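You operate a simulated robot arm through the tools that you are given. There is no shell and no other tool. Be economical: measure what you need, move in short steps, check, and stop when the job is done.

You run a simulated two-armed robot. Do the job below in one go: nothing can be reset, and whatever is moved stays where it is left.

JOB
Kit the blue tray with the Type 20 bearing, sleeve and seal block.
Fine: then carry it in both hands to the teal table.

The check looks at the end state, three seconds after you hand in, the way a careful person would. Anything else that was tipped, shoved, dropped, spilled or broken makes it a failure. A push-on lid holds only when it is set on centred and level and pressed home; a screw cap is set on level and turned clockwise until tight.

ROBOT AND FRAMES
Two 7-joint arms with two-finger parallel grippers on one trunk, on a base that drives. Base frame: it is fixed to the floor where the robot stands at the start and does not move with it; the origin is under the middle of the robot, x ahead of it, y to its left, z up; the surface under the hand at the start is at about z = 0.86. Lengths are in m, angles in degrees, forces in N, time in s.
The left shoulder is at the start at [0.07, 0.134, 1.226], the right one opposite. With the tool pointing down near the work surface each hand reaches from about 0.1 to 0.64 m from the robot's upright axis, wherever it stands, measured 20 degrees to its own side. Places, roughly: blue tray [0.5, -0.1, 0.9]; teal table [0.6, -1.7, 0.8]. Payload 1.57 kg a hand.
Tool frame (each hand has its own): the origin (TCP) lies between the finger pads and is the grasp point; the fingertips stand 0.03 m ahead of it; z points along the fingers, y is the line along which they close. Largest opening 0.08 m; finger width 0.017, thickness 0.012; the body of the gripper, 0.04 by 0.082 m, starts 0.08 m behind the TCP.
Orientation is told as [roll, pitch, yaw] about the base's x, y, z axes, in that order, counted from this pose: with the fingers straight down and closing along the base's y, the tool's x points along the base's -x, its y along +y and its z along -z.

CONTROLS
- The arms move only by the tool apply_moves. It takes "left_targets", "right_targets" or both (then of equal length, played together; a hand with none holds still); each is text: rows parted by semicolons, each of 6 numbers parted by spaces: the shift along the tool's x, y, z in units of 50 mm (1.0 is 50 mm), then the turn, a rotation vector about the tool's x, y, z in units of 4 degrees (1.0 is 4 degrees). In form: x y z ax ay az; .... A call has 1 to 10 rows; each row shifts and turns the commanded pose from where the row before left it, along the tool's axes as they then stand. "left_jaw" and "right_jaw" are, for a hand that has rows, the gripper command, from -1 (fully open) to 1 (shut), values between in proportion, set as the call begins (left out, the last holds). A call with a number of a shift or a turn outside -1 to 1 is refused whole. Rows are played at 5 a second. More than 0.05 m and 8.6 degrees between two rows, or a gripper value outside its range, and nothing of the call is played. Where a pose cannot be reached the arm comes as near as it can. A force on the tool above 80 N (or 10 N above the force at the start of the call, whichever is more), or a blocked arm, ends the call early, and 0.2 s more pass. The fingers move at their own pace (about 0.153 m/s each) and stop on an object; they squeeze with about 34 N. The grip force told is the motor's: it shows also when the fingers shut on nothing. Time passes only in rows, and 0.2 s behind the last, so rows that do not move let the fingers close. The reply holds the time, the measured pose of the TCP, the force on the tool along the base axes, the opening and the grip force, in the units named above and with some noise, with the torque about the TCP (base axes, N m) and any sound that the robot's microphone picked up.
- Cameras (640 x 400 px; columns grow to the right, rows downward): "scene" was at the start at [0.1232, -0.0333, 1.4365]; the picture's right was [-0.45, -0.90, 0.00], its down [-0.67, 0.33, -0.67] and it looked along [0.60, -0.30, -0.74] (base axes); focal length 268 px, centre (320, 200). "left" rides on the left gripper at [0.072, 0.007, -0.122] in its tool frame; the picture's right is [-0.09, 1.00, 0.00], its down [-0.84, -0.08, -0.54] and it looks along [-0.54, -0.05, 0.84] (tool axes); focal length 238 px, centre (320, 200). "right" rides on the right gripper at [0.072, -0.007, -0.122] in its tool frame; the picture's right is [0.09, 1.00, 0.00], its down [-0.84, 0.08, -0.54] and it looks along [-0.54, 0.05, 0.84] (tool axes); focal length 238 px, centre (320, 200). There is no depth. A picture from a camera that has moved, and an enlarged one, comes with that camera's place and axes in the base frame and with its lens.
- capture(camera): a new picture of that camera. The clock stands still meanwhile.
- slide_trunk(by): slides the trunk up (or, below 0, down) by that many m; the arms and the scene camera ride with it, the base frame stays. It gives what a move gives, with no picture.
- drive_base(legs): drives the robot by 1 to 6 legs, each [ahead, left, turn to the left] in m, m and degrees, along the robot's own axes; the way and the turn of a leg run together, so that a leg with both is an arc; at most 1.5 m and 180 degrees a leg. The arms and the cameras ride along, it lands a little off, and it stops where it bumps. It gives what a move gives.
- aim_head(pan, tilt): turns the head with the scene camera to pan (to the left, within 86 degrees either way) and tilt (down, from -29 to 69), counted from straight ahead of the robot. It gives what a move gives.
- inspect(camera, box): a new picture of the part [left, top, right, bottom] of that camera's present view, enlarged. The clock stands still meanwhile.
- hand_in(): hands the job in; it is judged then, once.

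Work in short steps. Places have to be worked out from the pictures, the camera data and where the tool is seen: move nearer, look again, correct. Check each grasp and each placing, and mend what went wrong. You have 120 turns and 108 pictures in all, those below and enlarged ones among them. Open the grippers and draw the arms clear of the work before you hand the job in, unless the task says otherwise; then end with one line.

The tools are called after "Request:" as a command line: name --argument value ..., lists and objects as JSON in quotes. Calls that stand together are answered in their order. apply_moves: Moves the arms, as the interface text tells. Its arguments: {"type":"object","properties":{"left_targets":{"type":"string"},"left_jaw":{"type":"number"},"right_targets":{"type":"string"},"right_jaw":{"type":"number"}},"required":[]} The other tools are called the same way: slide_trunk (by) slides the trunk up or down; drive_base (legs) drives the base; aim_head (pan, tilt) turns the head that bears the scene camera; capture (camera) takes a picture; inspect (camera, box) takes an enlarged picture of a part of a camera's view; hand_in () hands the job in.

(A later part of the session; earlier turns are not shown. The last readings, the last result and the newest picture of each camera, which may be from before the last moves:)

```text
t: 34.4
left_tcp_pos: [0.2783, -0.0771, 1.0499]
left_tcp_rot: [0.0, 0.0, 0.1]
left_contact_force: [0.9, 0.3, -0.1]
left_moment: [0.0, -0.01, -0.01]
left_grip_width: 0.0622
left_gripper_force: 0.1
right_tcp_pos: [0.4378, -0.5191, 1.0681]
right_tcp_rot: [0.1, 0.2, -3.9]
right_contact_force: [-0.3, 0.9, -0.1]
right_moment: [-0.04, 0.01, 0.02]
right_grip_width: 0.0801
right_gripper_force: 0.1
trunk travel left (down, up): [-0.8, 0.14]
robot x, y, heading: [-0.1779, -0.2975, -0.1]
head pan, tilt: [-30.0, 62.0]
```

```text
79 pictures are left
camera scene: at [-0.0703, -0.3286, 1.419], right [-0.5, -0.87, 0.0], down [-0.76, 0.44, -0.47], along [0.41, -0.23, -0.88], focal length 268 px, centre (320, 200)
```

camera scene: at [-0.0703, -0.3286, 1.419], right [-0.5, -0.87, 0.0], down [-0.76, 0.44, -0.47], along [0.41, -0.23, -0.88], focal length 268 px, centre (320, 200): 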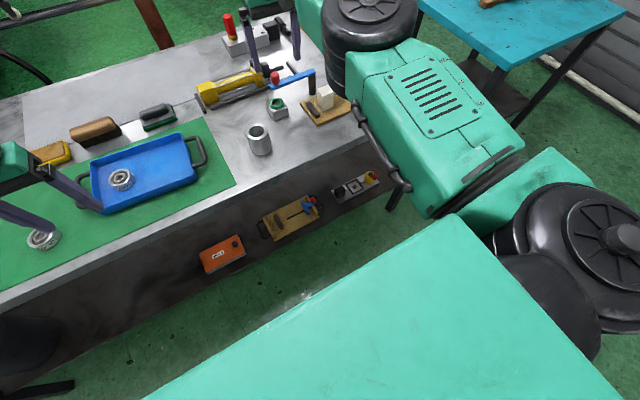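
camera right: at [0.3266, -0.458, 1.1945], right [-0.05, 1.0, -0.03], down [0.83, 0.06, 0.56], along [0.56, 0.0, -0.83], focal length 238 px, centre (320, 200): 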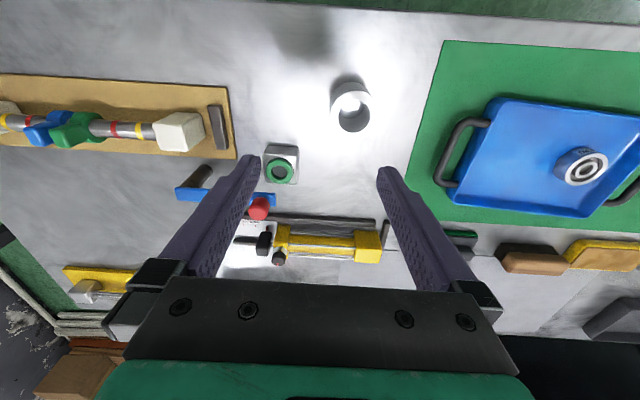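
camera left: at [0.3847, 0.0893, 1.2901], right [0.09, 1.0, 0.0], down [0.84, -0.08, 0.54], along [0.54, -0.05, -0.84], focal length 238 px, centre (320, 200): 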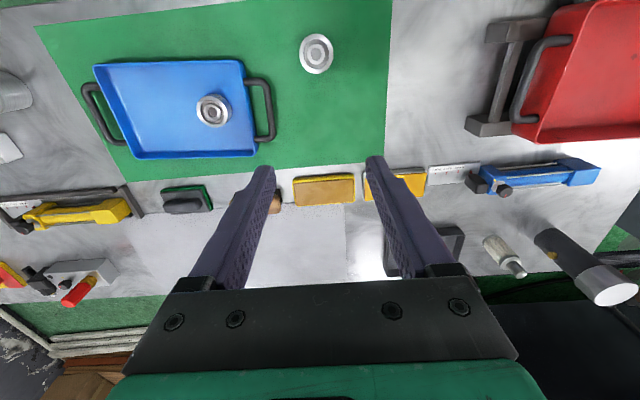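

The arm swung into an elbow-up posture clear of the bench. I move it above the sleeve.

Request:
apply_moves --right_targets "0.2 0.45 0.1 0 0 -0.3;0.2 0.45 0.1 0 0 -0.3;0.2 0.45 0.1 0 0 -0.3;0.2 0.45 0.1 0 0 0"

Request:
capture --camera "right"

```text
t: 35.4
left_tcp_pos: [0.2798, -0.0778, 1.0485]
left_tcp_rot: [0.0, 0.1, 0.1]
left_contact_force: [0.1, -1.0, -0.2]
left_moment: [0.0, 0.0, 0.03]
left_grip_width: 0.0619
left_gripper_force: 0.0
right_tcp_pos: [0.4315, -0.4962, 1.0529]
right_tcp_rot: [0.4, 0.0, 0.2]
right_contact_force: [0.2, 0.5, 0.0]
right_moment: [0.01, 0.01, -0.01]
right_grip_width: 0.0799
right_gripper_force: 0.1
right hand out of reach, approached as far as the arm can: row 1, 2, 3, 4
trunk travel left (down, up): [-0.8, 0.14]
robot x, y, heading: [-0.1763, -0.295, 0.1]
head pan, tilt: [-30.0, 62.0]
```

```text
78 pictures are left
camera right: at [0.3582, -0.5048, 1.1744], right [-0.1, 1.0, 0.01], down [0.84, 0.08, 0.54], along [0.54, 0.06, -0.84], focal length 238 px, centre (320, 200)
```

right: 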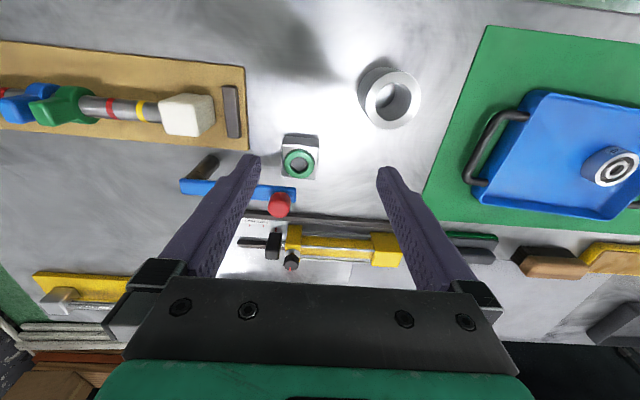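

Reach is limited in that direction; I test whether descending or moving back toward the robot frees it.

Request:
apply_moves --right_targets "0.5 0 0 0 0 0;0.5 0 0 0 0 0;0.5 0 0 0 0 0"

Request:
capture --camera "scene"

```text
t: 36.2
left_tcp_pos: [0.2802, -0.0778, 1.0494]
left_tcp_rot: [0.1, 0.0, 0.1]
left_contact_force: [1.2, 0.6, 0.8]
left_moment: [0.0, 0.04, 0.0]
left_grip_width: 0.0618
left_gripper_force: 0.1
right_tcp_pos: [0.4305, -0.5015, 1.0567]
right_tcp_rot: [0.2, 0.2, -0.3]
right_contact_force: [-0.3, 0.2, 0.3]
right_moment: [0.02, 0.0, -0.01]
right_grip_width: 0.0799
right_gripper_force: 0.0
right hand out of reach, approached as far as the arm can: row 1, 2, 3
trunk travel left (down, up): [-0.8, 0.14]
robot x, y, heading: [-0.1796, -0.2971, -0.2]
head pan, tilt: [-30.0, 62.0]
```

```text
77 pictures are left
camera scene: at [-0.0692, -0.3285, 1.4189], right [-0.5, -0.87, 0.0], down [-0.77, 0.44, -0.47], along [0.41, -0.23, -0.88], focal length 268 px, centre (320, 200)
```

scene: 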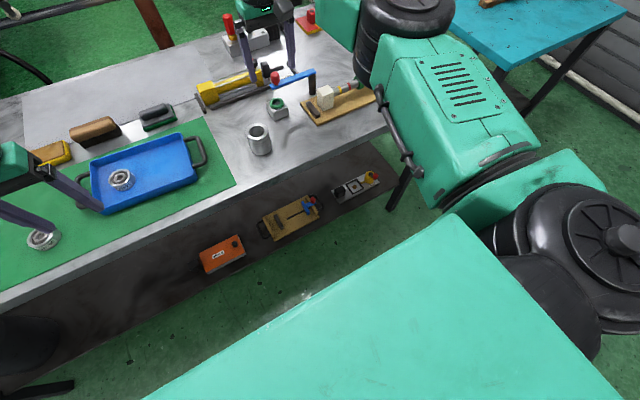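

The elbow is drifting outward, towards the mirror of the left arm's good posture. I lower the hand a bit (still above everything) and retry.

Request:
apply_moves --right_targets "0 0 0.5 0 0 0;0 0 0.5 0 0 0;0 0 0.4 0 0 0;0.4 0.3 0 0 0 0;0.4 0.3 0 0 0 0;0.4 0.3 0 0 0 0;0.2 0.4 0 0 0 0"

Request:
capture --camera "scene"

```text
t: 37.8
left_tcp_pos: [0.2796, -0.0767, 1.0496]
left_tcp_rot: [-0.1, 0.0, 0.1]
left_contact_force: [-0.2, -0.4, 0.2]
left_moment: [-0.03, 0.01, -0.01]
left_grip_width: 0.0619
left_gripper_force: 0.1
right_tcp_pos: [0.4318, -0.4963, 0.9875]
right_tcp_rot: [0.3, 0.1, 0.1]
right_contact_force: [0.6, 0.2, 0.2]
right_moment: [-0.02, 0.0, 0.02]
right_grip_width: 0.08
right_gripper_force: 0.0
right hand out of reach, approached as far as the arm can: row 4, 5, 6, 7
trunk travel left (down, up): [-0.8, 0.14]
robot x, y, heading: [-0.1793, -0.2957, -0.2]
head pan, tilt: [-30.0, 62.0]
```

```text
76 pictures are left
camera scene: at [-0.0692, -0.3283, 1.4189], right [-0.5, -0.87, 0.0], down [-0.77, 0.44, -0.47], along [0.41, -0.23, -0.88], focal length 268 px, centre (320, 200)
```

scene: 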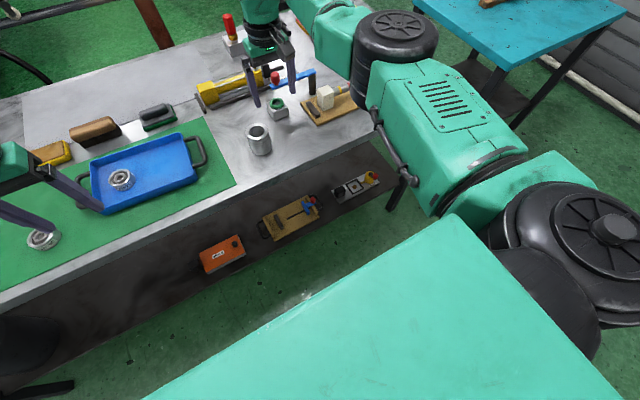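

I try turning the hand (yaw +24°, fine for the round sleeve) and moving in again.

Request:
apply_moves --right_targets "0 0 0 0 0 -1;0 0 0 0 0 -1;0 0 0 0 0 -1;0 0 0 0 0 -1;0 0 0 0 0 -1;0 0 0 0 0 -1;0.4 0.2 0 0 0 0;0.4 0.2 0 0 0 0;0.4 0.2 0 0 0 0"

```text
t: 39.8
left_tcp_pos: [0.2781, -0.0777, 1.0478]
left_tcp_rot: [-0.1, 0.0, 0.1]
left_contact_force: [0.2, 0.3, -0.4]
left_moment: [0.04, -0.03, 0.0]
left_grip_width: 0.0619
left_gripper_force: 0.0
right_tcp_pos: [0.432, -0.498, 0.9883]
right_tcp_rot: [0.4, 0.1, 23.7]
right_contact_force: [-0.1, 0.7, 0.1]
right_moment: [0.02, -0.02, 0.01]
right_grip_width: 0.0799
right_gripper_force: 0.0
right hand out of reach, approached as far as the arm can: row 7, 8, 9
trunk travel left (down, up): [-0.8, 0.14]
robot x, y, heading: [-0.1776, -0.298, 0.2]
head pan, tilt: [-30.0, 62.0]
```

The right arm is awkward, but the left arm is dexterous, so I use the left one for the sleeve and block. I raise the right hand and shift the base right so both parts come in front of the left shoulder.

Request:
apply_moves --right_targets "0 0 -0.6 0 0 1;0 0 -0.6 0 0 1;0 0 -0.5 0 0 1;0 0 0 0 0 1;0 0 0 0 0 1;0 0 0 0 0 1"

Request:
drive_base --legs '[[0, -0.2, 0], [0.11, 0, 0]]'

Request:
capture --camera "left"

Request:
capture --camera "scene"

```text
t: 41.2
left_tcp_pos: [0.2794, -0.0764, 1.0481]
left_tcp_rot: [-0.1, -0.1, 0.1]
left_contact_force: [0.4, 0.8, 0.1]
left_moment: [-0.01, 0.01, -0.01]
left_grip_width: 0.0619
left_gripper_force: 0.1
right_tcp_pos: [0.4323, -0.4991, 1.0737]
right_tcp_rot: [0.2, 0.1, -0.3]
right_contact_force: [0.6, 0.5, -0.8]
right_moment: [0.0, -0.02, 0.01]
right_grip_width: 0.08
right_gripper_force: 0.1
trunk travel left (down, up): [-0.8, 0.14]
robot x, y, heading: [-0.1772, -0.297, 0.1]
head pan, tilt: [-30.0, 62.0]
```

```text
t: 43.6
left_tcp_pos: [0.3885, -0.2739, 1.0497]
left_tcp_rot: [0.1, 0.0, 0.4]
left_contact_force: [0.2, -1.0, -0.8]
left_moment: [-0.02, 0.01, -0.02]
left_grip_width: 0.0621
left_gripper_force: 0.1
right_tcp_pos: [0.5436, -0.6942, 1.0742]
right_tcp_rot: [0.3, 0.0, 0.0]
right_contact_force: [-0.9, -1.2, 0.2]
right_moment: [0.05, -0.01, 0.02]
right_grip_width: 0.0799
right_gripper_force: 0.0
trunk travel left (down, up): [-0.8, 0.14]
robot x, y, heading: [-0.0681, -0.4965, 0.3]
head pan, tilt: [-30.0, 62.0]
```

```text
75 pictures are left
camera left: at [0.3147, -0.2671, 1.1709], right [0.09, 1.0, 0.0], down [0.84, -0.07, 0.54], along [0.54, -0.05, -0.84], focal length 238 px, centre (320, 200)
```

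left: 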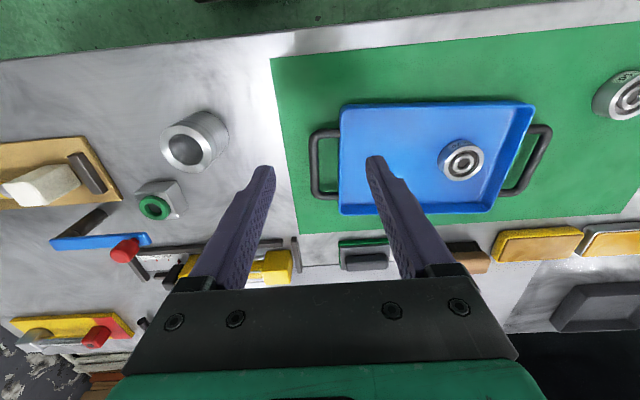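

```text
74 pictures are left
camera scene: at [0.0393, -0.5271, 1.4191], right [-0.5, -0.87, 0.0], down [-0.77, 0.44, -0.47], along [0.41, -0.23, -0.88], focal length 268 px, centre (320, 200)
```

scene: 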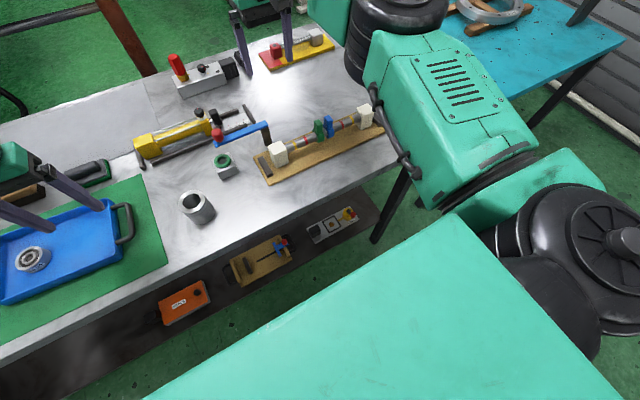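

Sleeve ≈[0.396,-0.426]. I rotate the left hand by −90° (so it closes along x, giving room in the tray), after moving above the sleeve.

Request:
apply_moves --left_targets "-0.05 -0.76 0 0 0 0;-0.03 -0.76 0 0 0 0;-0.03 -0.76 0 0 0 0;-0.03 -0.76 0 0 0 0;0 0 0 0 0 1;0 0 0 0 0 1;0 0 0 0 0 1;0 0 0 0 0 1;0 0 0 0 0 1;0 0 0 0 0 1" --left_jaw -1

Request:
apply_moves --left_targets "0 0 0 0 0 1;0 0 0 0 0 1;0 0 0 0 0 1;0 0 0 0 0 1;0 0 0 0 0 1;0 0 0 0 0 1;0 0 0 0 0 1;0 0 0 0 0 1;0 0 0 0 0 1;0 0 0 0 0 1"

Request:
apply_moves --left_targets "0 0 0 0 0 1;0 0 0 0 0 1;0 0 0 0 0 1;0 0 0 0 0 1;0 0 0 0 0 1;0 0 0 0 0 1;0 0 0 0 0 0.5"

Request:
capture --camera "left"

```text
t: 45.8
left_tcp_pos: [0.3964, -0.4259, 1.0481]
left_tcp_rot: [0.0, 0.0, -23.6]
left_contact_force: [-0.7, -0.7, 0.9]
left_moment: [0.02, 0.0, 0.03]
left_grip_width: 0.0799
left_gripper_force: 0.0
right_tcp_pos: [0.5442, -0.694, 1.0736]
right_tcp_rot: [0.2, 0.1, 0.0]
right_contact_force: [0.3, 0.6, 0.8]
right_moment: [0.0, -0.01, -0.02]
right_grip_width: 0.0802
right_gripper_force: 0.0
trunk travel left (down, up): [-0.8, 0.14]
robot x, y, heading: [-0.068, -0.4953, 0.5]
head pan, tilt: [-30.0, 62.0]
```

```text
t: 48.0
left_tcp_pos: [0.397, -0.425, 1.0482]
left_tcp_rot: [0.0, 0.0, -63.6]
left_contact_force: [-0.8, -0.1, -0.2]
left_moment: [-0.04, 0.02, -0.03]
left_grip_width: 0.0799
left_gripper_force: 0.0
right_tcp_pos: [0.544, -0.694, 1.0727]
right_tcp_rot: [0.2, 0.1, 0.0]
right_contact_force: [0.5, -0.1, -0.7]
right_moment: [-0.01, 0.01, -0.01]
right_grip_width: 0.0799
right_gripper_force: 0.1
trunk travel left (down, up): [-0.8, 0.14]
robot x, y, heading: [-0.0682, -0.4976, -0.0]
head pan, tilt: [-30.0, 62.0]
```

```text
t: 49.6
left_tcp_pos: [0.3982, -0.4246, 1.0487]
left_tcp_rot: [0.0, 0.0, -89.8]
left_contact_force: [-0.4, -0.1, -0.2]
left_moment: [0.01, -0.01, -0.01]
left_grip_width: 0.0802
left_gripper_force: 0.0
right_tcp_pos: [0.5442, -0.6933, 1.0741]
right_tcp_rot: [0.1, 0.1, 0.0]
right_contact_force: [0.3, -0.2, 0.6]
right_moment: [0.0, 0.0, 0.01]
right_grip_width: 0.0798
right_gripper_force: 0.2
trunk travel left (down, up): [-0.8, 0.14]
robot x, y, heading: [-0.0673, -0.4971, 0.2]
head pan, tilt: [-30.0, 62.0]
```

```text
73 pictures are left
camera left: at [0.4027, -0.3528, 1.1701], right [1.0, -0.09, 0.0], down [-0.07, -0.84, 0.54], along [-0.05, -0.54, -0.84], focal length 238 px, centre (320, 200)
```

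left: 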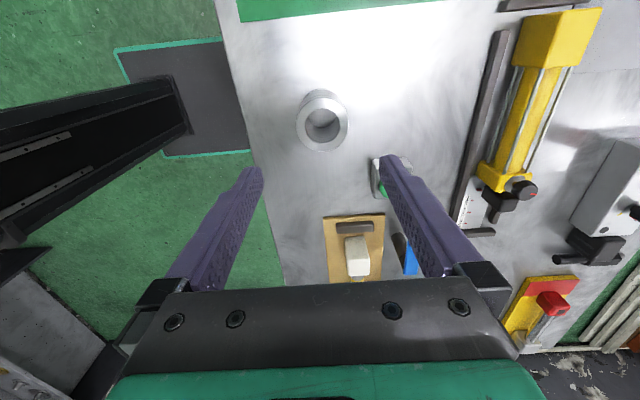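

The sleeve is centred between the fingers. I descend to z≈0.90 and close.

Request:
apply_moves --left_targets "0 0 0.8 0 0 0;0 0 0.8 0 0 0;0 0 0.8 0 0 0;0 0 0.55 0 0 0"

Request:
apply_moves --left_targets "0 0 0 0 0 0;0 0 0 0 0 0;0 0 0 0 0 0" --left_jaw 1

Request:
capture --camera "left"

```text
t: 50.6
left_tcp_pos: [0.3981, -0.4248, 0.8999]
left_tcp_rot: [0.0, -0.1, -89.6]
left_contact_force: [0.9, 0.0, -0.6]
left_moment: [0.03, -0.01, 0.01]
left_grip_width: 0.0799
left_gripper_force: 0.0
right_tcp_pos: [0.5448, -0.6938, 1.0746]
right_tcp_rot: [0.2, 0.1, 0.0]
right_contact_force: [-1.1, -0.1, 0.3]
right_moment: [0.02, 0.02, 0.01]
right_grip_width: 0.0803
right_gripper_force: 0.1
trunk travel left (down, up): [-0.8, 0.14]
robot x, y, heading: [-0.0726, -0.4958, 0.3]
head pan, tilt: [-30.0, 62.0]
```

```text
t: 51.4
left_tcp_pos: [0.3974, -0.4242, 0.8993]
left_tcp_rot: [-0.2, 0.0, -89.7]
left_contact_force: [0.1, 0.1, 1.0]
left_moment: [0.01, -0.03, -0.04]
left_grip_width: 0.0551
left_gripper_force: 33.7
right_tcp_pos: [0.5441, -0.6957, 1.0736]
right_tcp_rot: [0.2, 0.1, 0.1]
right_contact_force: [-0.4, 0.4, 0.6]
right_moment: [-0.03, -0.02, 0.01]
right_grip_width: 0.0797
right_gripper_force: 0.1
trunk travel left (down, up): [-0.8, 0.14]
robot x, y, heading: [-0.0655, -0.4971, 0.3]
head pan, tilt: [-30.0, 62.0]
```

```text
72 pictures are left
camera left: at [0.4026, -0.352, 1.0209], right [1.0, -0.09, 0.0], down [-0.07, -0.84, 0.54], along [-0.05, -0.54, -0.84], focal length 238 px, centre (320, 200)
```

left: 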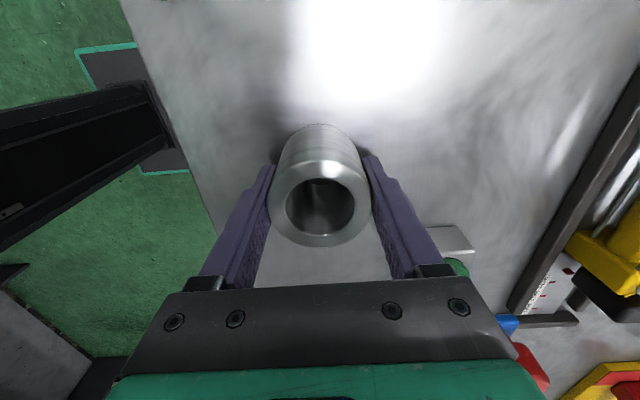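

Held (0.055 m). I lift and carry it above the middle of the tray.

Request:
apply_moves --left_targets "0 0 -0.9 0 0 0;0 0 -0.9 0 0 0;0.89 0.18 0 0 0 0;0.89 0.18 0 0 0 0;0.89 0.18 0 0 0 0;0.89 0.18 0 0 0 0;0.89 0.18 0 0 0 0;0.89 0.18 0 0 0 0"

Request:
capture --camera "left"

Request:
aim_head --pan 20 --tilt 50

Request:
capture --camera "scene"

```text
t: 53.2
left_tcp_pos: [0.4495, -0.1544, 0.9905]
left_tcp_rot: [0.0, -0.1, -89.7]
left_contact_force: [-0.2, 0.9, -2.3]
left_moment: [-0.02, -0.01, -0.02]
left_grip_width: 0.0549
left_gripper_force: 34.0
right_tcp_pos: [0.5454, -0.6926, 1.073]
right_tcp_rot: [0.1, 0.2, 0.0]
right_contact_force: [-0.2, 0.0, -0.3]
right_moment: [-0.02, 0.02, -0.02]
right_grip_width: 0.0799
right_gripper_force: 0.0
trunk travel left (down, up): [-0.8, 0.14]
robot x, y, heading: [-0.0637, -0.4977, 0.3]
head pan, tilt: [-30.0, 62.0]
```

```text
71 pictures are left
camera left: at [0.4553, -0.0819, 1.1107], right [1.0, -0.09, 0.0], down [-0.07, -0.84, 0.54], along [-0.05, -0.54, -0.84], focal length 238 px, centre (320, 200)
```

left: 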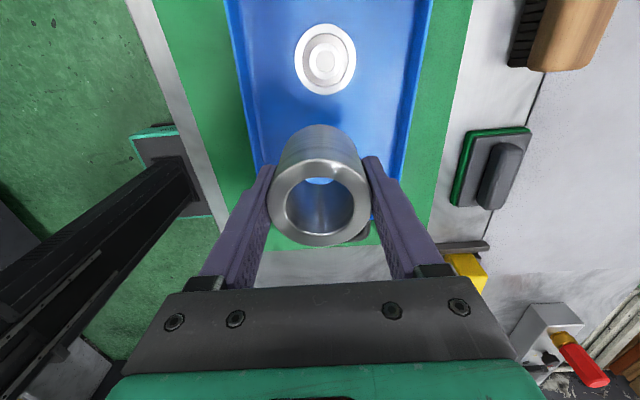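

```text
t: 54.4
left_tcp_pos: [0.4501, -0.1563, 0.9894]
left_tcp_rot: [0.0, 0.0, -89.7]
left_contact_force: [-0.3, -0.2, -2.4]
left_moment: [0.02, -0.01, -0.02]
left_grip_width: 0.0552
left_gripper_force: 34.4
right_tcp_pos: [0.5455, -0.6931, 1.0731]
right_tcp_rot: [0.2, 0.1, -0.1]
right_contact_force: [-0.3, 0.6, -0.4]
right_moment: [-0.04, 0.02, 0.02]
right_grip_width: 0.0801
right_gripper_force: 0.0
trunk travel left (down, up): [-0.8, 0.14]
robot x, y, heading: [-0.0663, -0.4943, 0.3]
head pan, tilt: [20.0, 50.0]
```

```text
70 pictures are left
camera scene: at [0.0585, -0.4672, 1.4337], right [0.35, -0.94, 0.0], down [-0.72, -0.27, -0.64], along [0.6, 0.22, -0.77], focal length 268 px, centre (320, 200)
```

scene: 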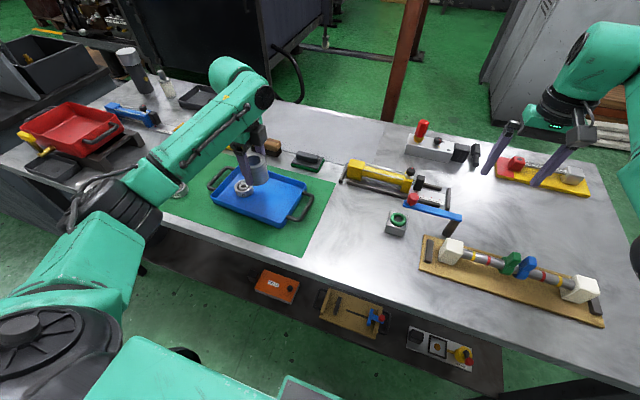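

Well lined up with 1 cm clearance to the bearing. I lower it to just above the tray floor, then feel for contact.

Request:
apply_moves --left_targets "-0.02 0.05 0.6 0 0 0;0 0 0.6 0 0 0;0 0 0.4 0 0 0;0 0 0 0 0 0"

Request:
apply_moves --left_targets "0 0 0.05 0 0 0;0 0 0.04 0 0 0;0 0 0 0 0 0"

```text
t: 55.4
left_tcp_pos: [0.4521, -0.1584, 0.9103]
left_tcp_rot: [0.0, 0.0, -89.8]
left_contact_force: [-0.3, -0.5, -2.6]
left_moment: [0.03, -0.01, 0.02]
left_grip_width: 0.0553
left_gripper_force: 34.0
right_tcp_pos: [0.5449, -0.6938, 1.0733]
right_tcp_rot: [0.2, 0.1, 0.0]
right_contact_force: [-0.7, 1.1, -0.1]
right_moment: [0.01, 0.02, -0.03]
right_grip_width: 0.0799
right_gripper_force: 0.1
trunk travel left (down, up): [-0.8, 0.14]
robot x, y, heading: [-0.0693, -0.4993, 0.2]
head pan, tilt: [20.0, 50.0]
```

```text
t: 56.2
left_tcp_pos: [0.4507, -0.1587, 0.909]
left_tcp_rot: [0.2, 0.2, -89.6]
left_contact_force: [3.9, 4.8, 14.5]
left_moment: [0.08, 0.24, -0.08]
left_grip_width: 0.0551
left_gripper_force: 34.0
right_tcp_pos: [0.5423, -0.6941, 1.0742]
right_tcp_rot: [0.3, 0.1, 0.0]
right_contact_force: [0.1, 0.7, -0.1]
right_moment: [0.04, 0.02, -0.01]
right_grip_width: 0.0801
right_gripper_force: 0.1
trunk travel left (down, up): [-0.8, 0.14]
robot x, y, heading: [-0.0644, -0.4956, 0.3]
head pan, tilt: [20.0, 50.0]
```

Contact (14 N) at 0.909, a few mm higher than expected; I check the picture before releasing.

Request:
capture --camera "left"

Request:
inspect --camera "scene" --box '[180, 130, 340, 250]'

```text
69 pictures are left
camera left: at [0.4562, -0.0858, 1.0299], right [1.0, -0.09, 0.0], down [-0.07, -0.84, 0.54], along [-0.04, -0.54, -0.84], focal length 238 px, centre (320, 200)
```

left: 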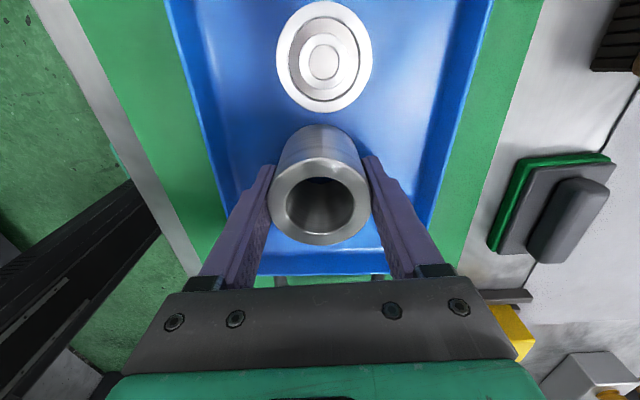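

```text
3.33 times, centred on (260, 190) of scene
camera zoom: at [0.0563, -0.4682, 1.4341], right [0.35, -0.94, 0.0], down [-0.72, -0.27, -0.64], along [0.6, 0.22, -0.77], focal length 894 px, centre (520, 233)
```

zoom: 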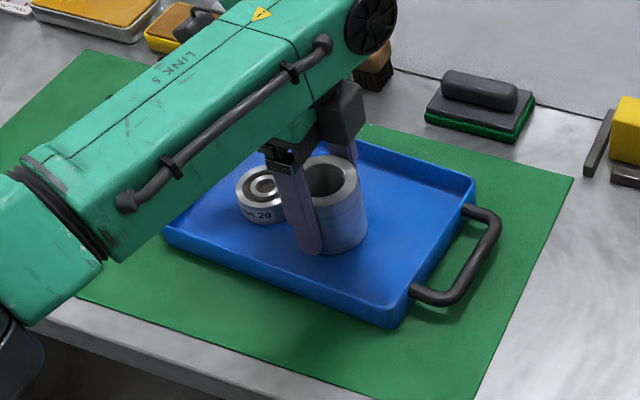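

It stands upright on the tray floor, clear of the bearing. I release, rise, and go to above the seal block.

Request:
apply_moves --left_targets "0 0 0 0 0 0;0 0 0 0 0 0;0 0 -0.5 0 0 0;0 0 -1 0 0 0;0 0 -1 0 0 0;0 0 -0.5 0 0 0" --left_jaw -0.75

Request:
apply_moves --left_targets "-0.98 0.1 0 0 0 0;-0.98 0.1 0 0 0 0;-0.98 0.1 0 0 0 0;-0.98 0.1 0 0 0 0;-0.98 0.1 0 0 0 0;-0.98 0.1 0 0 0 0;-0.98 0 0 0 0 0" --left_jaw -1

Request:
capture --camera "left"

Request:
inspect --camera "scene" --box '[180, 130, 340, 250]'

```text
t: 57.6
left_tcp_pos: [0.4511, -0.1599, 1.0564]
left_tcp_rot: [-0.2, 0.0, -89.5]
left_contact_force: [0.9, 0.0, -0.1]
left_moment: [0.03, 0.0, -0.01]
left_grip_width: 0.0698
left_gripper_force: 0.0
right_tcp_pos: [0.5437, -0.6928, 1.0726]
right_tcp_rot: [0.2, 0.0, 0.0]
right_contact_force: [0.4, 0.2, -0.4]
right_moment: [-0.02, -0.02, 0.0]
right_grip_width: 0.08
right_gripper_force: 0.1
trunk travel left (down, up): [-0.8, 0.14]
robot x, y, heading: [-0.0692, -0.495, 0.4]
head pan, tilt: [20.0, 50.0]
```

```text
t: 59.2
left_tcp_pos: [0.4832, -0.5058, 1.0571]
left_tcp_rot: [0.0, 0.2, -89.7]
left_contact_force: [-0.6, -0.6, 0.2]
left_moment: [0.03, 0.0, 0.01]
left_grip_width: 0.0799
left_gripper_force: 0.0
right_tcp_pos: [0.5436, -0.6962, 1.0726]
right_tcp_rot: [0.5, 0.1, 0.0]
right_contact_force: [-0.5, 0.1, -0.9]
right_moment: [0.01, 0.0, -0.01]
right_grip_width: 0.08
right_gripper_force: 0.0
trunk travel left (down, up): [-0.8, 0.14]
robot x, y, heading: [-0.0674, -0.5014, 0.4]
head pan, tilt: [20.0, 50.0]
```

```text
67 pictures are left
camera left: at [0.4888, -0.433, 1.1786], right [1.0, -0.09, 0.0], down [-0.07, -0.84, 0.54], along [-0.05, -0.54, -0.84], focal length 238 px, centre (320, 200)
```

left: 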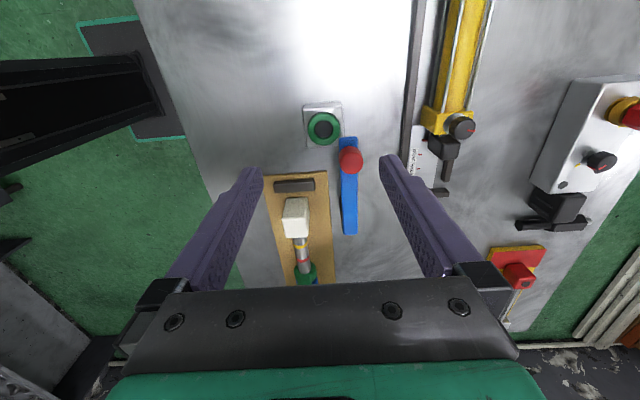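

```text
3.33 times, centred on (260, 190) of scene
camera zoom: at [0.0577, -0.4709, 1.4338], right [0.35, -0.94, 0.0], down [-0.72, -0.26, -0.64], along [0.6, 0.23, -0.77], focal length 894 px, centre (520, 233)
```

zoom: 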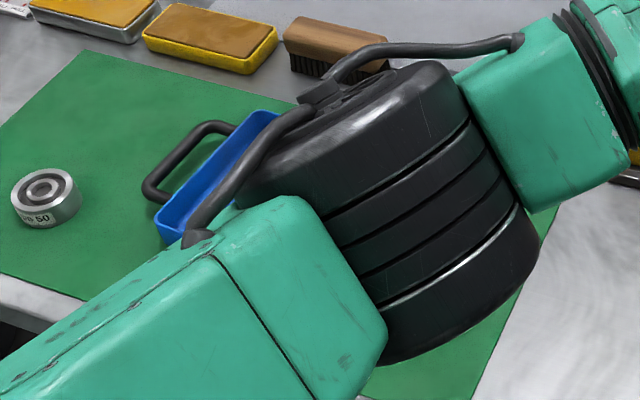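

The red knob/blue bar stands very near the block's far side; I zoom in to measure the gaps.

Request:
inspect --camera "left" --box '[270, 80, 400, 180]'

Request:
capture --camera "scene"

```text
4.00 times, centred on (335, 130) of left
camera zoom: at [0.4888, -0.433, 1.1786], right [1.0, -0.09, 0.0], down [-0.07, -0.84, 0.54], along [-0.05, -0.54, -0.84], focal length 953 px, centre (260, 480)
```

zoom: 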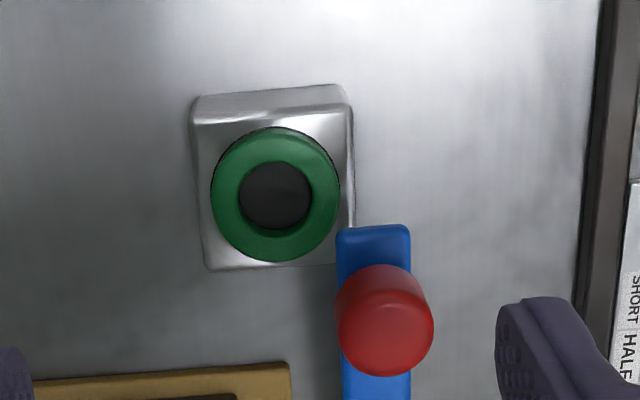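

```text
64 pictures are left
camera scene: at [0.0577, -0.4709, 1.4338], right [0.35, -0.94, 0.0], down [-0.72, -0.26, -0.64], along [0.6, 0.23, -0.77], focal length 268 px, centre (320, 200)
```

scene: 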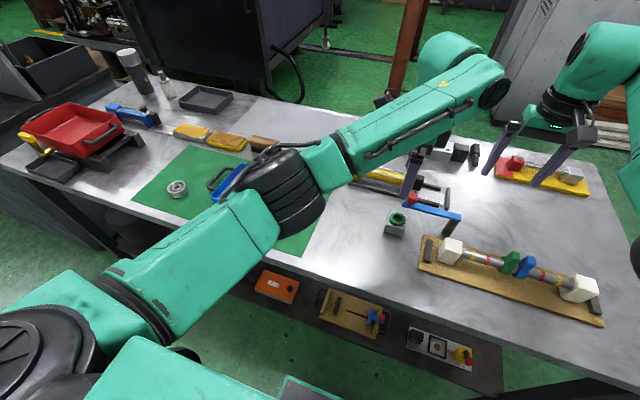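

The blue lever is elevated (bar ≈z 0.93, knob top ≈0.955) and its end overhangs the block's far corner. I'll grip the block along x but offset 1.3 cm towards +y; first I go to z 1.0 there for a second view.

Request:
apply_moves --left_targets "0.12 0 0.5 0 0 0;0 0 0.6 0 0 0" --left_jaw -0.6

Request:
inspect --camera "left" --box '[220, 80, 420, 205]'

Request:
inspect --camera "scene" --box '[360, 140, 488, 240]'

```text
t: 59.8
left_tcp_pos: [0.4832, -0.4978, 1.0018]
left_tcp_rot: [-0.1, 0.0, -89.7]
left_contact_force: [0.2, 0.3, 0.4]
left_moment: [-0.01, 0.04, -0.02]
left_grip_width: 0.0641
left_gripper_force: 0.1
right_tcp_pos: [0.5451, -0.6949, 1.0729]
right_tcp_rot: [0.3, 0.1, 0.1]
right_contact_force: [0.3, 0.2, 0.3]
right_moment: [0.01, 0.01, -0.03]
right_grip_width: 0.0799
right_gripper_force: 0.1
trunk travel left (down, up): [-0.8, 0.14]
robot x, y, heading: [-0.0656, -0.4976, 0.2]
head pan, tilt: [20.0, 50.0]
```

```text
3.20 times, centred on (320, 142) of left
camera zoom: at [0.4894, -0.4241, 1.1229], right [1.0, -0.09, 0.0], down [-0.07, -0.84, 0.54], along [-0.05, -0.54, -0.84], focal length 763 px, centre (320, 384)
```

zoom: 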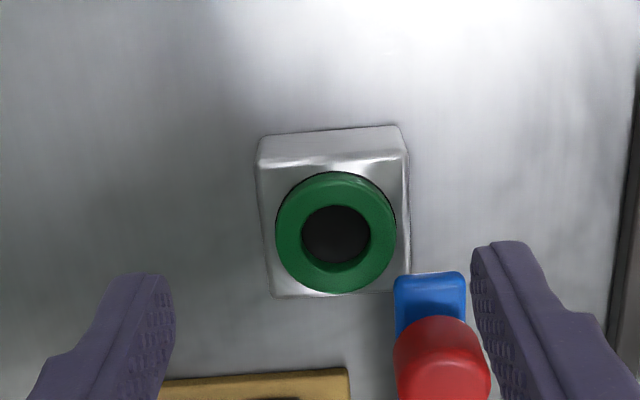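

```text
4.00 times, centred on (424, 190) of scene
camera zoom: at [0.0584, -0.4687, 1.4337], right [0.35, -0.94, 0.0], down [-0.72, -0.27, -0.64], along [0.6, 0.22, -0.77], focal length 1072 px, centre (-96, 240)
```

zoom: 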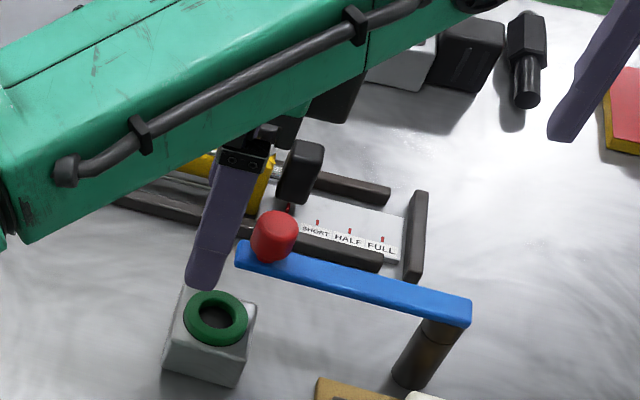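

Bar end ≈[0.512,-0.518,0.92], block ≈4.6 cm cube centred [0.486,-0.518], so the bar just overhangs its corner. I grip at y≈-0.502 (clear of the bar), to slide the block out towards +y before lifting.

Request:
apply_moves --left_targets "-0.06 0.05 0.6 0 0 0;0 0 0.6 0 0 0;0 0 0.5 0 0 0;0 0 0.4 0 0 0"

Request:
inspect --camera "left" --box '[200, 80, 440, 230]'

Request:
inspect --camera "scene" --box '[360, 140, 488, 240]'

```text
t: 60.8
left_tcp_pos: [0.487, -0.4989, 0.8961]
left_tcp_rot: [-0.1, 0.0, -89.6]
left_contact_force: [-0.6, 0.6, -1.0]
left_moment: [-0.04, -0.02, 0.0]
left_grip_width: 0.064
left_gripper_force: 0.1
right_tcp_pos: [0.5444, -0.6938, 1.0725]
right_tcp_rot: [0.2, 0.1, 0.0]
right_contact_force: [0.5, -0.3, 0.0]
right_moment: [0.01, 0.03, -0.02]
right_grip_width: 0.0798
right_gripper_force: 0.0
trunk travel left (down, up): [-0.8, 0.14]
robot x, y, heading: [-0.0672, -0.4948, 0.4]
head pan, tilt: [20.0, 50.0]
```

```text
2.67 times, centred on (320, 155) of left
camera zoom: at [0.4926, -0.4254, 1.0173], right [1.0, -0.09, 0.0], down [-0.07, -0.84, 0.54], along [-0.05, -0.54, -0.84], focal length 636 px, centre (320, 320)
```

zoom: 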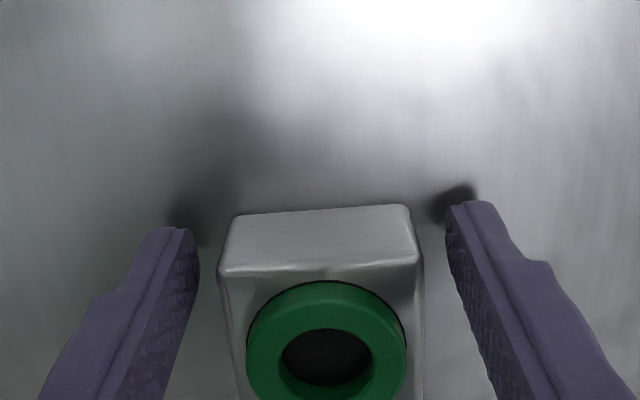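

```text
4.00 times, centred on (424, 190) of scene
camera zoom: at [0.0583, -0.4679, 1.4337], right [0.35, -0.94, 0.0], down [-0.72, -0.27, -0.64], along [0.6, 0.22, -0.77], focal length 1072 px, centre (-96, 240)
```

zoom: 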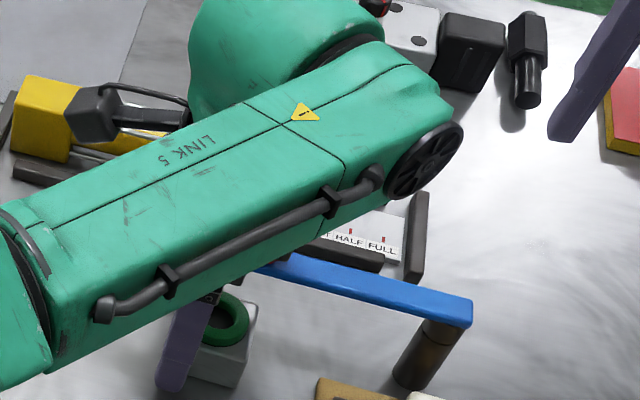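

Fingers straddle the block with ~1.5 cm overlap, well centred. I close, then slide 4.5 cm towards +y and 1 cm towards −x on the bench.

Request:
apply_moves --left_targets "-0.06 0 0 0 0 0;0 0 0 0 0 0;0 0 0 0 0 0;0 0 0 0 0 0" --left_jaw 1

Request:
apply_moves --left_targets "0 0 -0.03 0 0 0;0.3 0 0 0 0 0;0.3 0 0 0 0 0;0.3 0 0 0 0 0;0.2 0 0 0 0 0"

Request:
capture --camera "left"

Request:
inspect --camera "scene" --box '[360, 140, 488, 240]'

```text
t: 61.8
left_tcp_pos: [0.487, -0.5019, 0.8951]
left_tcp_rot: [-0.2, 0.0, -89.6]
left_contact_force: [-1.0, 0.2, 0.7]
left_moment: [0.02, -0.02, 0.01]
left_grip_width: 0.0471
left_gripper_force: 34.2
right_tcp_pos: [0.5449, -0.6939, 1.073]
right_tcp_rot: [0.2, 0.1, 0.1]
right_contact_force: [1.3, -0.5, 0.2]
right_moment: [0.01, -0.03, -0.01]
right_grip_width: 0.0804
right_gripper_force: 0.1
trunk travel left (down, up): [-0.8, 0.14]
robot x, y, heading: [-0.0647, -0.497, 0.5]
head pan, tilt: [20.0, 50.0]
```

```text
t: 63.0
left_tcp_pos: [0.4852, -0.4454, 0.8973]
left_tcp_rot: [-0.1, -0.1, -89.6]
left_contact_force: [-0.4, -0.4, -1.4]
left_moment: [0.01, 0.04, 0.02]
left_grip_width: 0.0474
left_gripper_force: 33.8
right_tcp_pos: [0.5455, -0.6941, 1.0721]
right_tcp_rot: [0.2, 0.1, 0.0]
right_contact_force: [-0.5, -0.6, 0.2]
right_moment: [0.02, -0.03, 0.0]
right_grip_width: 0.0798
right_gripper_force: 0.1
trunk travel left (down, up): [-0.8, 0.14]
robot x, y, heading: [-0.0653, -0.4965, 0.2]
head pan, tilt: [20.0, 50.0]
```

```text
59 pictures are left
camera left: at [0.4914, -0.3734, 1.0188], right [1.0, -0.09, 0.0], down [-0.07, -0.84, 0.54], along [-0.05, -0.54, -0.84], focal length 238 px, centre (320, 200)
```

left: 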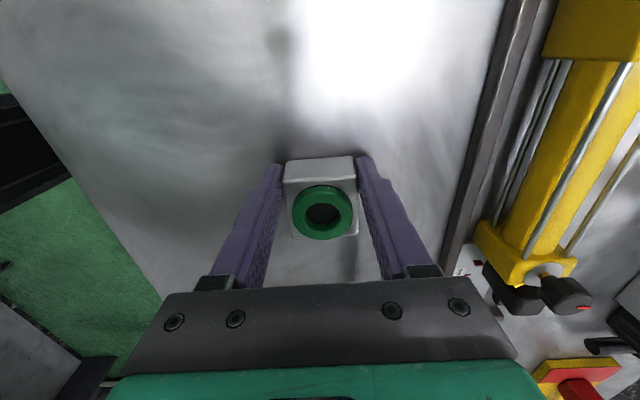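

```text
4.00 times, centred on (424, 190) of scene
camera zoom: at [0.0583, -0.4671, 1.4337], right [0.35, -0.94, 0.0], down [-0.72, -0.27, -0.64], along [0.6, 0.22, -0.77], focal length 1072 px, centre (-96, 240)
```

zoom: 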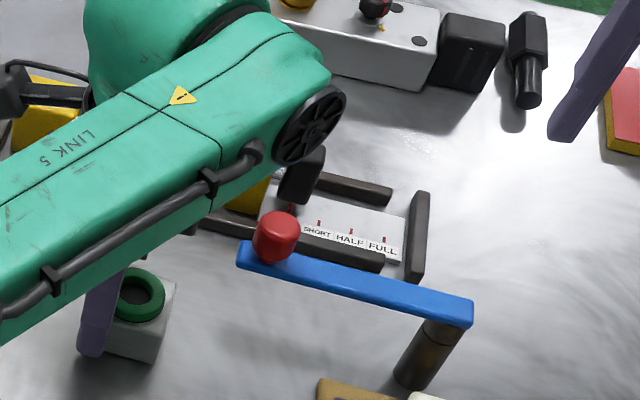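

The block slid free and the lever is untouched. I set it down, open, shift to the block's centre and re-grip.

Request:
apply_moves --left_targets "0 0 0.04 0 0 0;0 0 0 0 0 0"

Request:
apply_moves --left_targets "0 0 0 0 0 0;0 0 0 0 0 0;-0.15 0 0 0 0 0;-0.15 0 0 0 0 0;0 0 0 0 0 0" --left_jaw -0.6

Request:
apply_moves --left_targets "0 0 0 0 0 0;0 0 0 0 0 0;0 0 0 0 0 0" --left_jaw 1

Request:
apply_moves --left_targets "0 0 -0.5 0 0 0;0 0 -0.8 0 0 0;0 0 -0.8 0 0 0;0 0 -0.8 0 0 0;0 0 -0.4 0 0 0"

Request:
capture --camera "left"

```text
t: 63.6
left_tcp_pos: [0.4858, -0.4473, 0.8957]
left_tcp_rot: [-0.1, 0.1, -89.6]
left_contact_force: [-0.2, 0.0, -0.4]
left_moment: [0.01, 0.0, -0.01]
left_grip_width: 0.0472
left_gripper_force: 33.7
right_tcp_pos: [0.545, -0.6929, 1.0737]
right_tcp_rot: [0.1, 0.2, 0.1]
right_contact_force: [-0.1, 0.9, -0.7]
right_moment: [0.0, 0.0, 0.01]
right_grip_width: 0.0799
right_gripper_force: 0.1
trunk travel left (down, up): [-0.8, 0.14]
robot x, y, heading: [-0.0677, -0.499, 0.2]
head pan, tilt: [20.0, 50.0]
```

```text
t: 64.8
left_tcp_pos: [0.4861, -0.4602, 0.8966]
left_tcp_rot: [0.0, -0.1, -89.6]
left_contact_force: [-0.3, 0.0, 0.1]
left_moment: [0.02, 0.02, -0.03]
left_grip_width: 0.0641
left_gripper_force: 0.0
right_tcp_pos: [0.5447, -0.6927, 1.0739]
right_tcp_rot: [0.1, 0.2, -0.1]
right_contact_force: [0.5, 0.9, -0.4]
right_moment: [-0.02, 0.0, -0.02]
right_grip_width: 0.0801
right_gripper_force: 0.0
trunk travel left (down, up): [-0.8, 0.14]
robot x, y, heading: [-0.0692, -0.4958, 0.4]
head pan, tilt: [20.0, 50.0]
```

```text
t: 65.6
left_tcp_pos: [0.4864, -0.4614, 0.8964]
left_tcp_rot: [-0.1, -0.1, -89.7]
left_contact_force: [0.3, 0.1, 0.0]
left_moment: [-0.02, -0.06, -0.05]
left_grip_width: 0.0474
left_gripper_force: 34.4
right_tcp_pos: [0.5458, -0.6933, 1.0741]
right_tcp_rot: [0.1, 0.1, 0.0]
right_contact_force: [-0.4, -0.4, 0.3]
right_moment: [0.02, -0.04, -0.02]
right_grip_width: 0.0799
right_gripper_force: 0.0
trunk travel left (down, up): [-0.8, 0.14]
robot x, y, heading: [-0.07, -0.4982, 0.3]
head pan, tilt: [20.0, 50.0]
```

```text
t: 66.8
left_tcp_pos: [0.487, -0.46, 1.0626]
left_tcp_rot: [0.0, 0.0, -89.7]
left_contact_force: [0.3, -0.1, -0.9]
left_moment: [0.03, -0.04, -0.03]
left_grip_width: 0.0473
left_gripper_force: 33.9
right_tcp_pos: [0.545, -0.693, 1.0737]
right_tcp_rot: [0.1, 0.1, 0.0]
right_contact_force: [-0.8, -0.2, 0.1]
right_moment: [-0.01, 0.01, 0.0]
right_grip_width: 0.08
right_gripper_force: 0.2
trunk travel left (down, up): [-0.8, 0.14]
robot x, y, heading: [-0.0647, -0.4966, 0.4]
head pan, tilt: [20.0, 50.0]
```

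```text
57 pictures are left
camera left: at [0.4922, -0.3871, 1.1835], right [1.0, -0.09, 0.0], down [-0.07, -0.84, 0.54], along [-0.05, -0.54, -0.84], focal length 238 px, centre (320, 200)
```

left: 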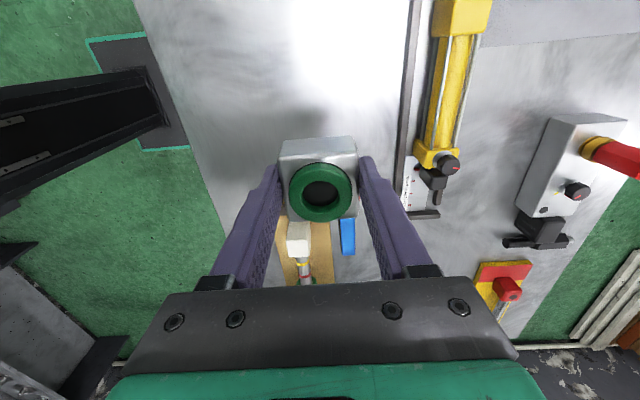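

I carry the block over to the right part of the tray and look at the free space there.

Request:
apply_moves --left_targets "0.98 -0.13 0 0 0 0;0.98 -0.13 0 0 0 0;0.98 -0.13 0 0 0 0;0.98 -0.13 0 0 0 0;0.98 -0.13 0 0 0 0"

Request:
capture --camera "left"

Request:
inspect --camera "scene" --box '[180, 130, 340, 250]'

```text
t: 68.0
left_tcp_pos: [0.4501, -0.2154, 1.0629]
left_tcp_rot: [-0.1, 0.0, -89.7]
left_contact_force: [0.2, 0.2, -1.8]
left_moment: [-0.04, -0.03, -0.02]
left_grip_width: 0.0472
left_gripper_force: 33.8
right_tcp_pos: [0.544, -0.6915, 1.074]
right_tcp_rot: [0.1, 0.0, 0.0]
right_contact_force: [0.5, -0.4, -0.1]
right_moment: [-0.02, 0.03, 0.01]
right_grip_width: 0.08
right_gripper_force: 0.0
trunk travel left (down, up): [-0.8, 0.14]
robot x, y, heading: [-0.0669, -0.4996, 0.2]
head pan, tilt: [20.0, 50.0]
```

```text
56 pictures are left
camera left: at [0.4562, -0.143, 1.1836], right [1.0, -0.09, 0.0], down [-0.07, -0.84, 0.54], along [-0.05, -0.54, -0.84], focal length 238 px, centre (320, 200)
```

left: 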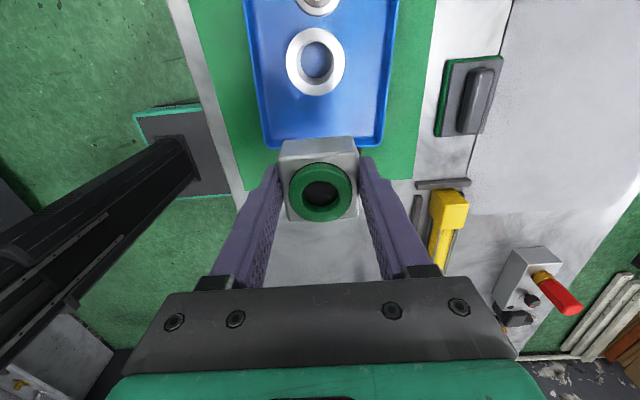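

```text
3.33 times, centred on (260, 190) of scene
camera zoom: at [0.0574, -0.4648, 1.4337], right [0.35, -0.94, 0.0], down [-0.72, -0.27, -0.64], along [0.6, 0.22, -0.77], focal length 894 px, centre (520, 233)
```

zoom: 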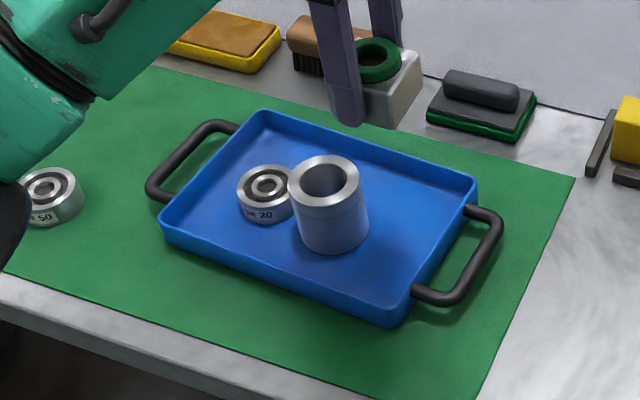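

There is ≈5.2 cm between sleeve and right wall for the 4.6 cm block; target y≈-0.2115. I lower it to just above the floor and look.

Request:
apply_moves --left_targets "0.08 0 0.7 0 0 0;0 0 0.7 0 0 0;0 0 0.6 0 0 0;0 0 0.4 0 0 0;0 0 0 0 0 0"

Request:
capture --camera "left"

Request:
inspect --camera "scene" --box '[200, 140, 328, 240]'

```text
t: 69.2
left_tcp_pos: [0.4522, -0.2118, 0.9396]
left_tcp_rot: [-0.1, -0.1, -89.7]
left_contact_force: [0.0, -0.9, -1.8]
left_moment: [-0.02, 0.01, 0.04]
left_grip_width: 0.0471
left_gripper_force: 33.8
right_tcp_pos: [0.5449, -0.6935, 1.0735]
right_tcp_rot: [0.2, 0.1, 0.1]
right_contact_force: [-0.2, 0.6, -0.1]
right_moment: [0.01, -0.01, 0.0]
right_grip_width: 0.0799
right_gripper_force: 0.1
trunk travel left (down, up): [-0.8, 0.14]
robot x, y, heading: [-0.0652, -0.4993, 0.2]
head pan, tilt: [20.0, 50.0]
```

```text
54 pictures are left
camera left: at [0.4575, -0.1394, 1.0614], right [1.0, -0.09, 0.0], down [-0.07, -0.84, 0.54], along [-0.05, -0.54, -0.84], focal length 238 px, centre (320, 200)
```

left: 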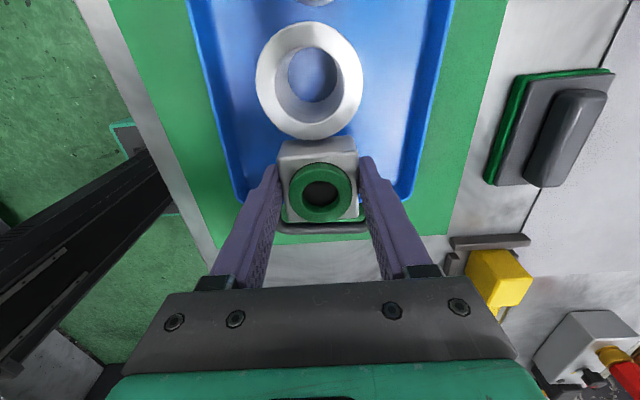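

```text
4.00 times, centred on (264, 190) of scene
camera zoom: at [0.058, -0.4673, 1.4337], right [0.35, -0.94, 0.0], down [-0.72, -0.27, -0.64], along [0.6, 0.22, -0.77], focal length 1072 px, centre (544, 240)
```

zoom: 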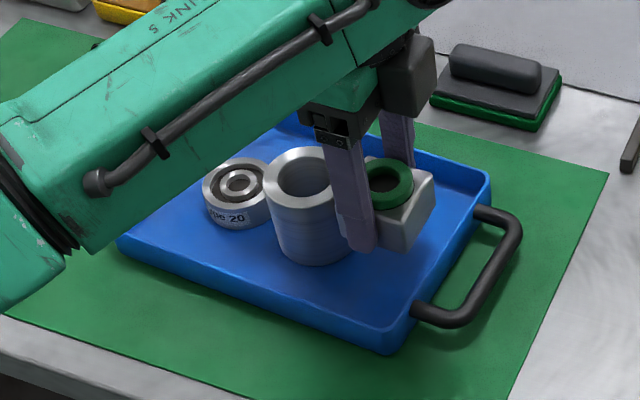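

Good fit visually. I go down in small steps.

Request:
apply_moves --left_targets "0 0 0.25 0 0 0;0 0 0.2 0 0 0;0 0 0.1 0 0 0;0 0 0 0 0 0"

Request:
apply_moves --left_targets "0 0 0.05 0 0 0;0 0 0.04 0 0 0;0 0 0 0 0 0"

Request:
inspect --camera "scene" --box '[200, 140, 328, 240]'

```text
t: 70.2
left_tcp_pos: [0.4523, -0.2127, 0.913]
left_tcp_rot: [-0.1, -0.1, -89.5]
left_contact_force: [0.2, 0.0, -1.0]
left_moment: [0.02, -0.02, 0.0]
left_grip_width: 0.0473
left_gripper_force: 33.6
right_tcp_pos: [0.5441, -0.694, 1.0724]
right_tcp_rot: [0.1, 0.1, 0.0]
right_contact_force: [0.1, 0.3, -0.5]
right_moment: [0.01, -0.05, -0.01]
right_grip_width: 0.0798
right_gripper_force: 0.0
trunk travel left (down, up): [-0.8, 0.14]
robot x, y, heading: [-0.0651, -0.4933, 0.4]
head pan, tilt: [20.0, 50.0]
```

```text
t: 71.0
left_tcp_pos: [0.4532, -0.2127, 0.9089]
left_tcp_rot: [0.0, 0.0, -89.6]
left_contact_force: [0.1, 0.7, -2.0]
left_moment: [0.0, -0.01, 0.01]
left_grip_width: 0.0474
left_gripper_force: 33.4
right_tcp_pos: [0.5442, -0.6933, 1.0733]
right_tcp_rot: [0.2, 0.1, 0.0]
right_contact_force: [-0.2, 0.3, 1.0]
right_moment: [-0.02, -0.03, -0.01]
right_grip_width: 0.0799
right_gripper_force: 0.1
trunk travel left (down, up): [-0.8, 0.14]
robot x, y, heading: [-0.0687, -0.4954, -0.2]
head pan, tilt: [20.0, 50.0]
```

```text
4.00 times, centred on (264, 190) of scene
camera zoom: at [0.0582, -0.4674, 1.4337], right [0.35, -0.94, 0.0], down [-0.72, -0.27, -0.64], along [0.6, 0.22, -0.77], focal length 1072 px, centre (544, 240)
```

zoom: 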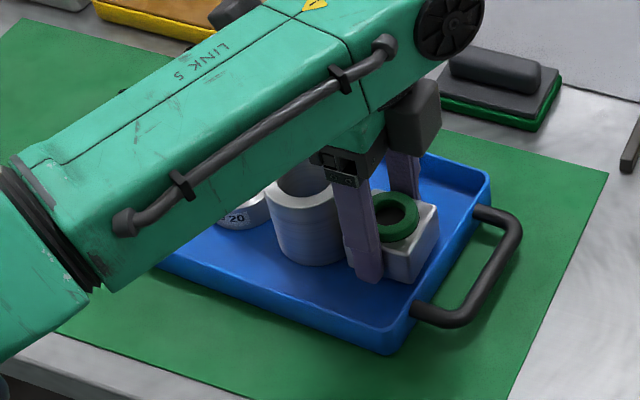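

Request:
apply_moves --left_targets "0 0 0.05 0 0 0;0 0 0.04 0 0 0;0 0 0 0 0 0"

```text
t: 71.8
left_tcp_pos: [0.4525, -0.2127, 0.9036]
left_tcp_rot: [-0.1, 0.0, -89.7]
left_contact_force: [0.1, -0.1, -1.2]
left_moment: [0.0, -0.01, -0.02]
left_grip_width: 0.0474
left_gripper_force: 34.3
right_tcp_pos: [0.5436, -0.6932, 1.0732]
right_tcp_rot: [0.2, 0.1, 0.0]
right_contact_force: [-0.8, -1.0, 0.0]
right_moment: [0.03, 0.01, -0.01]
right_grip_width: 0.0799
right_gripper_force: 0.0
trunk travel left (down, up): [-0.8, 0.14]
robot x, y, heading: [-0.0672, -0.4966, 0.0]
head pan, tilt: [20.0, 50.0]
```

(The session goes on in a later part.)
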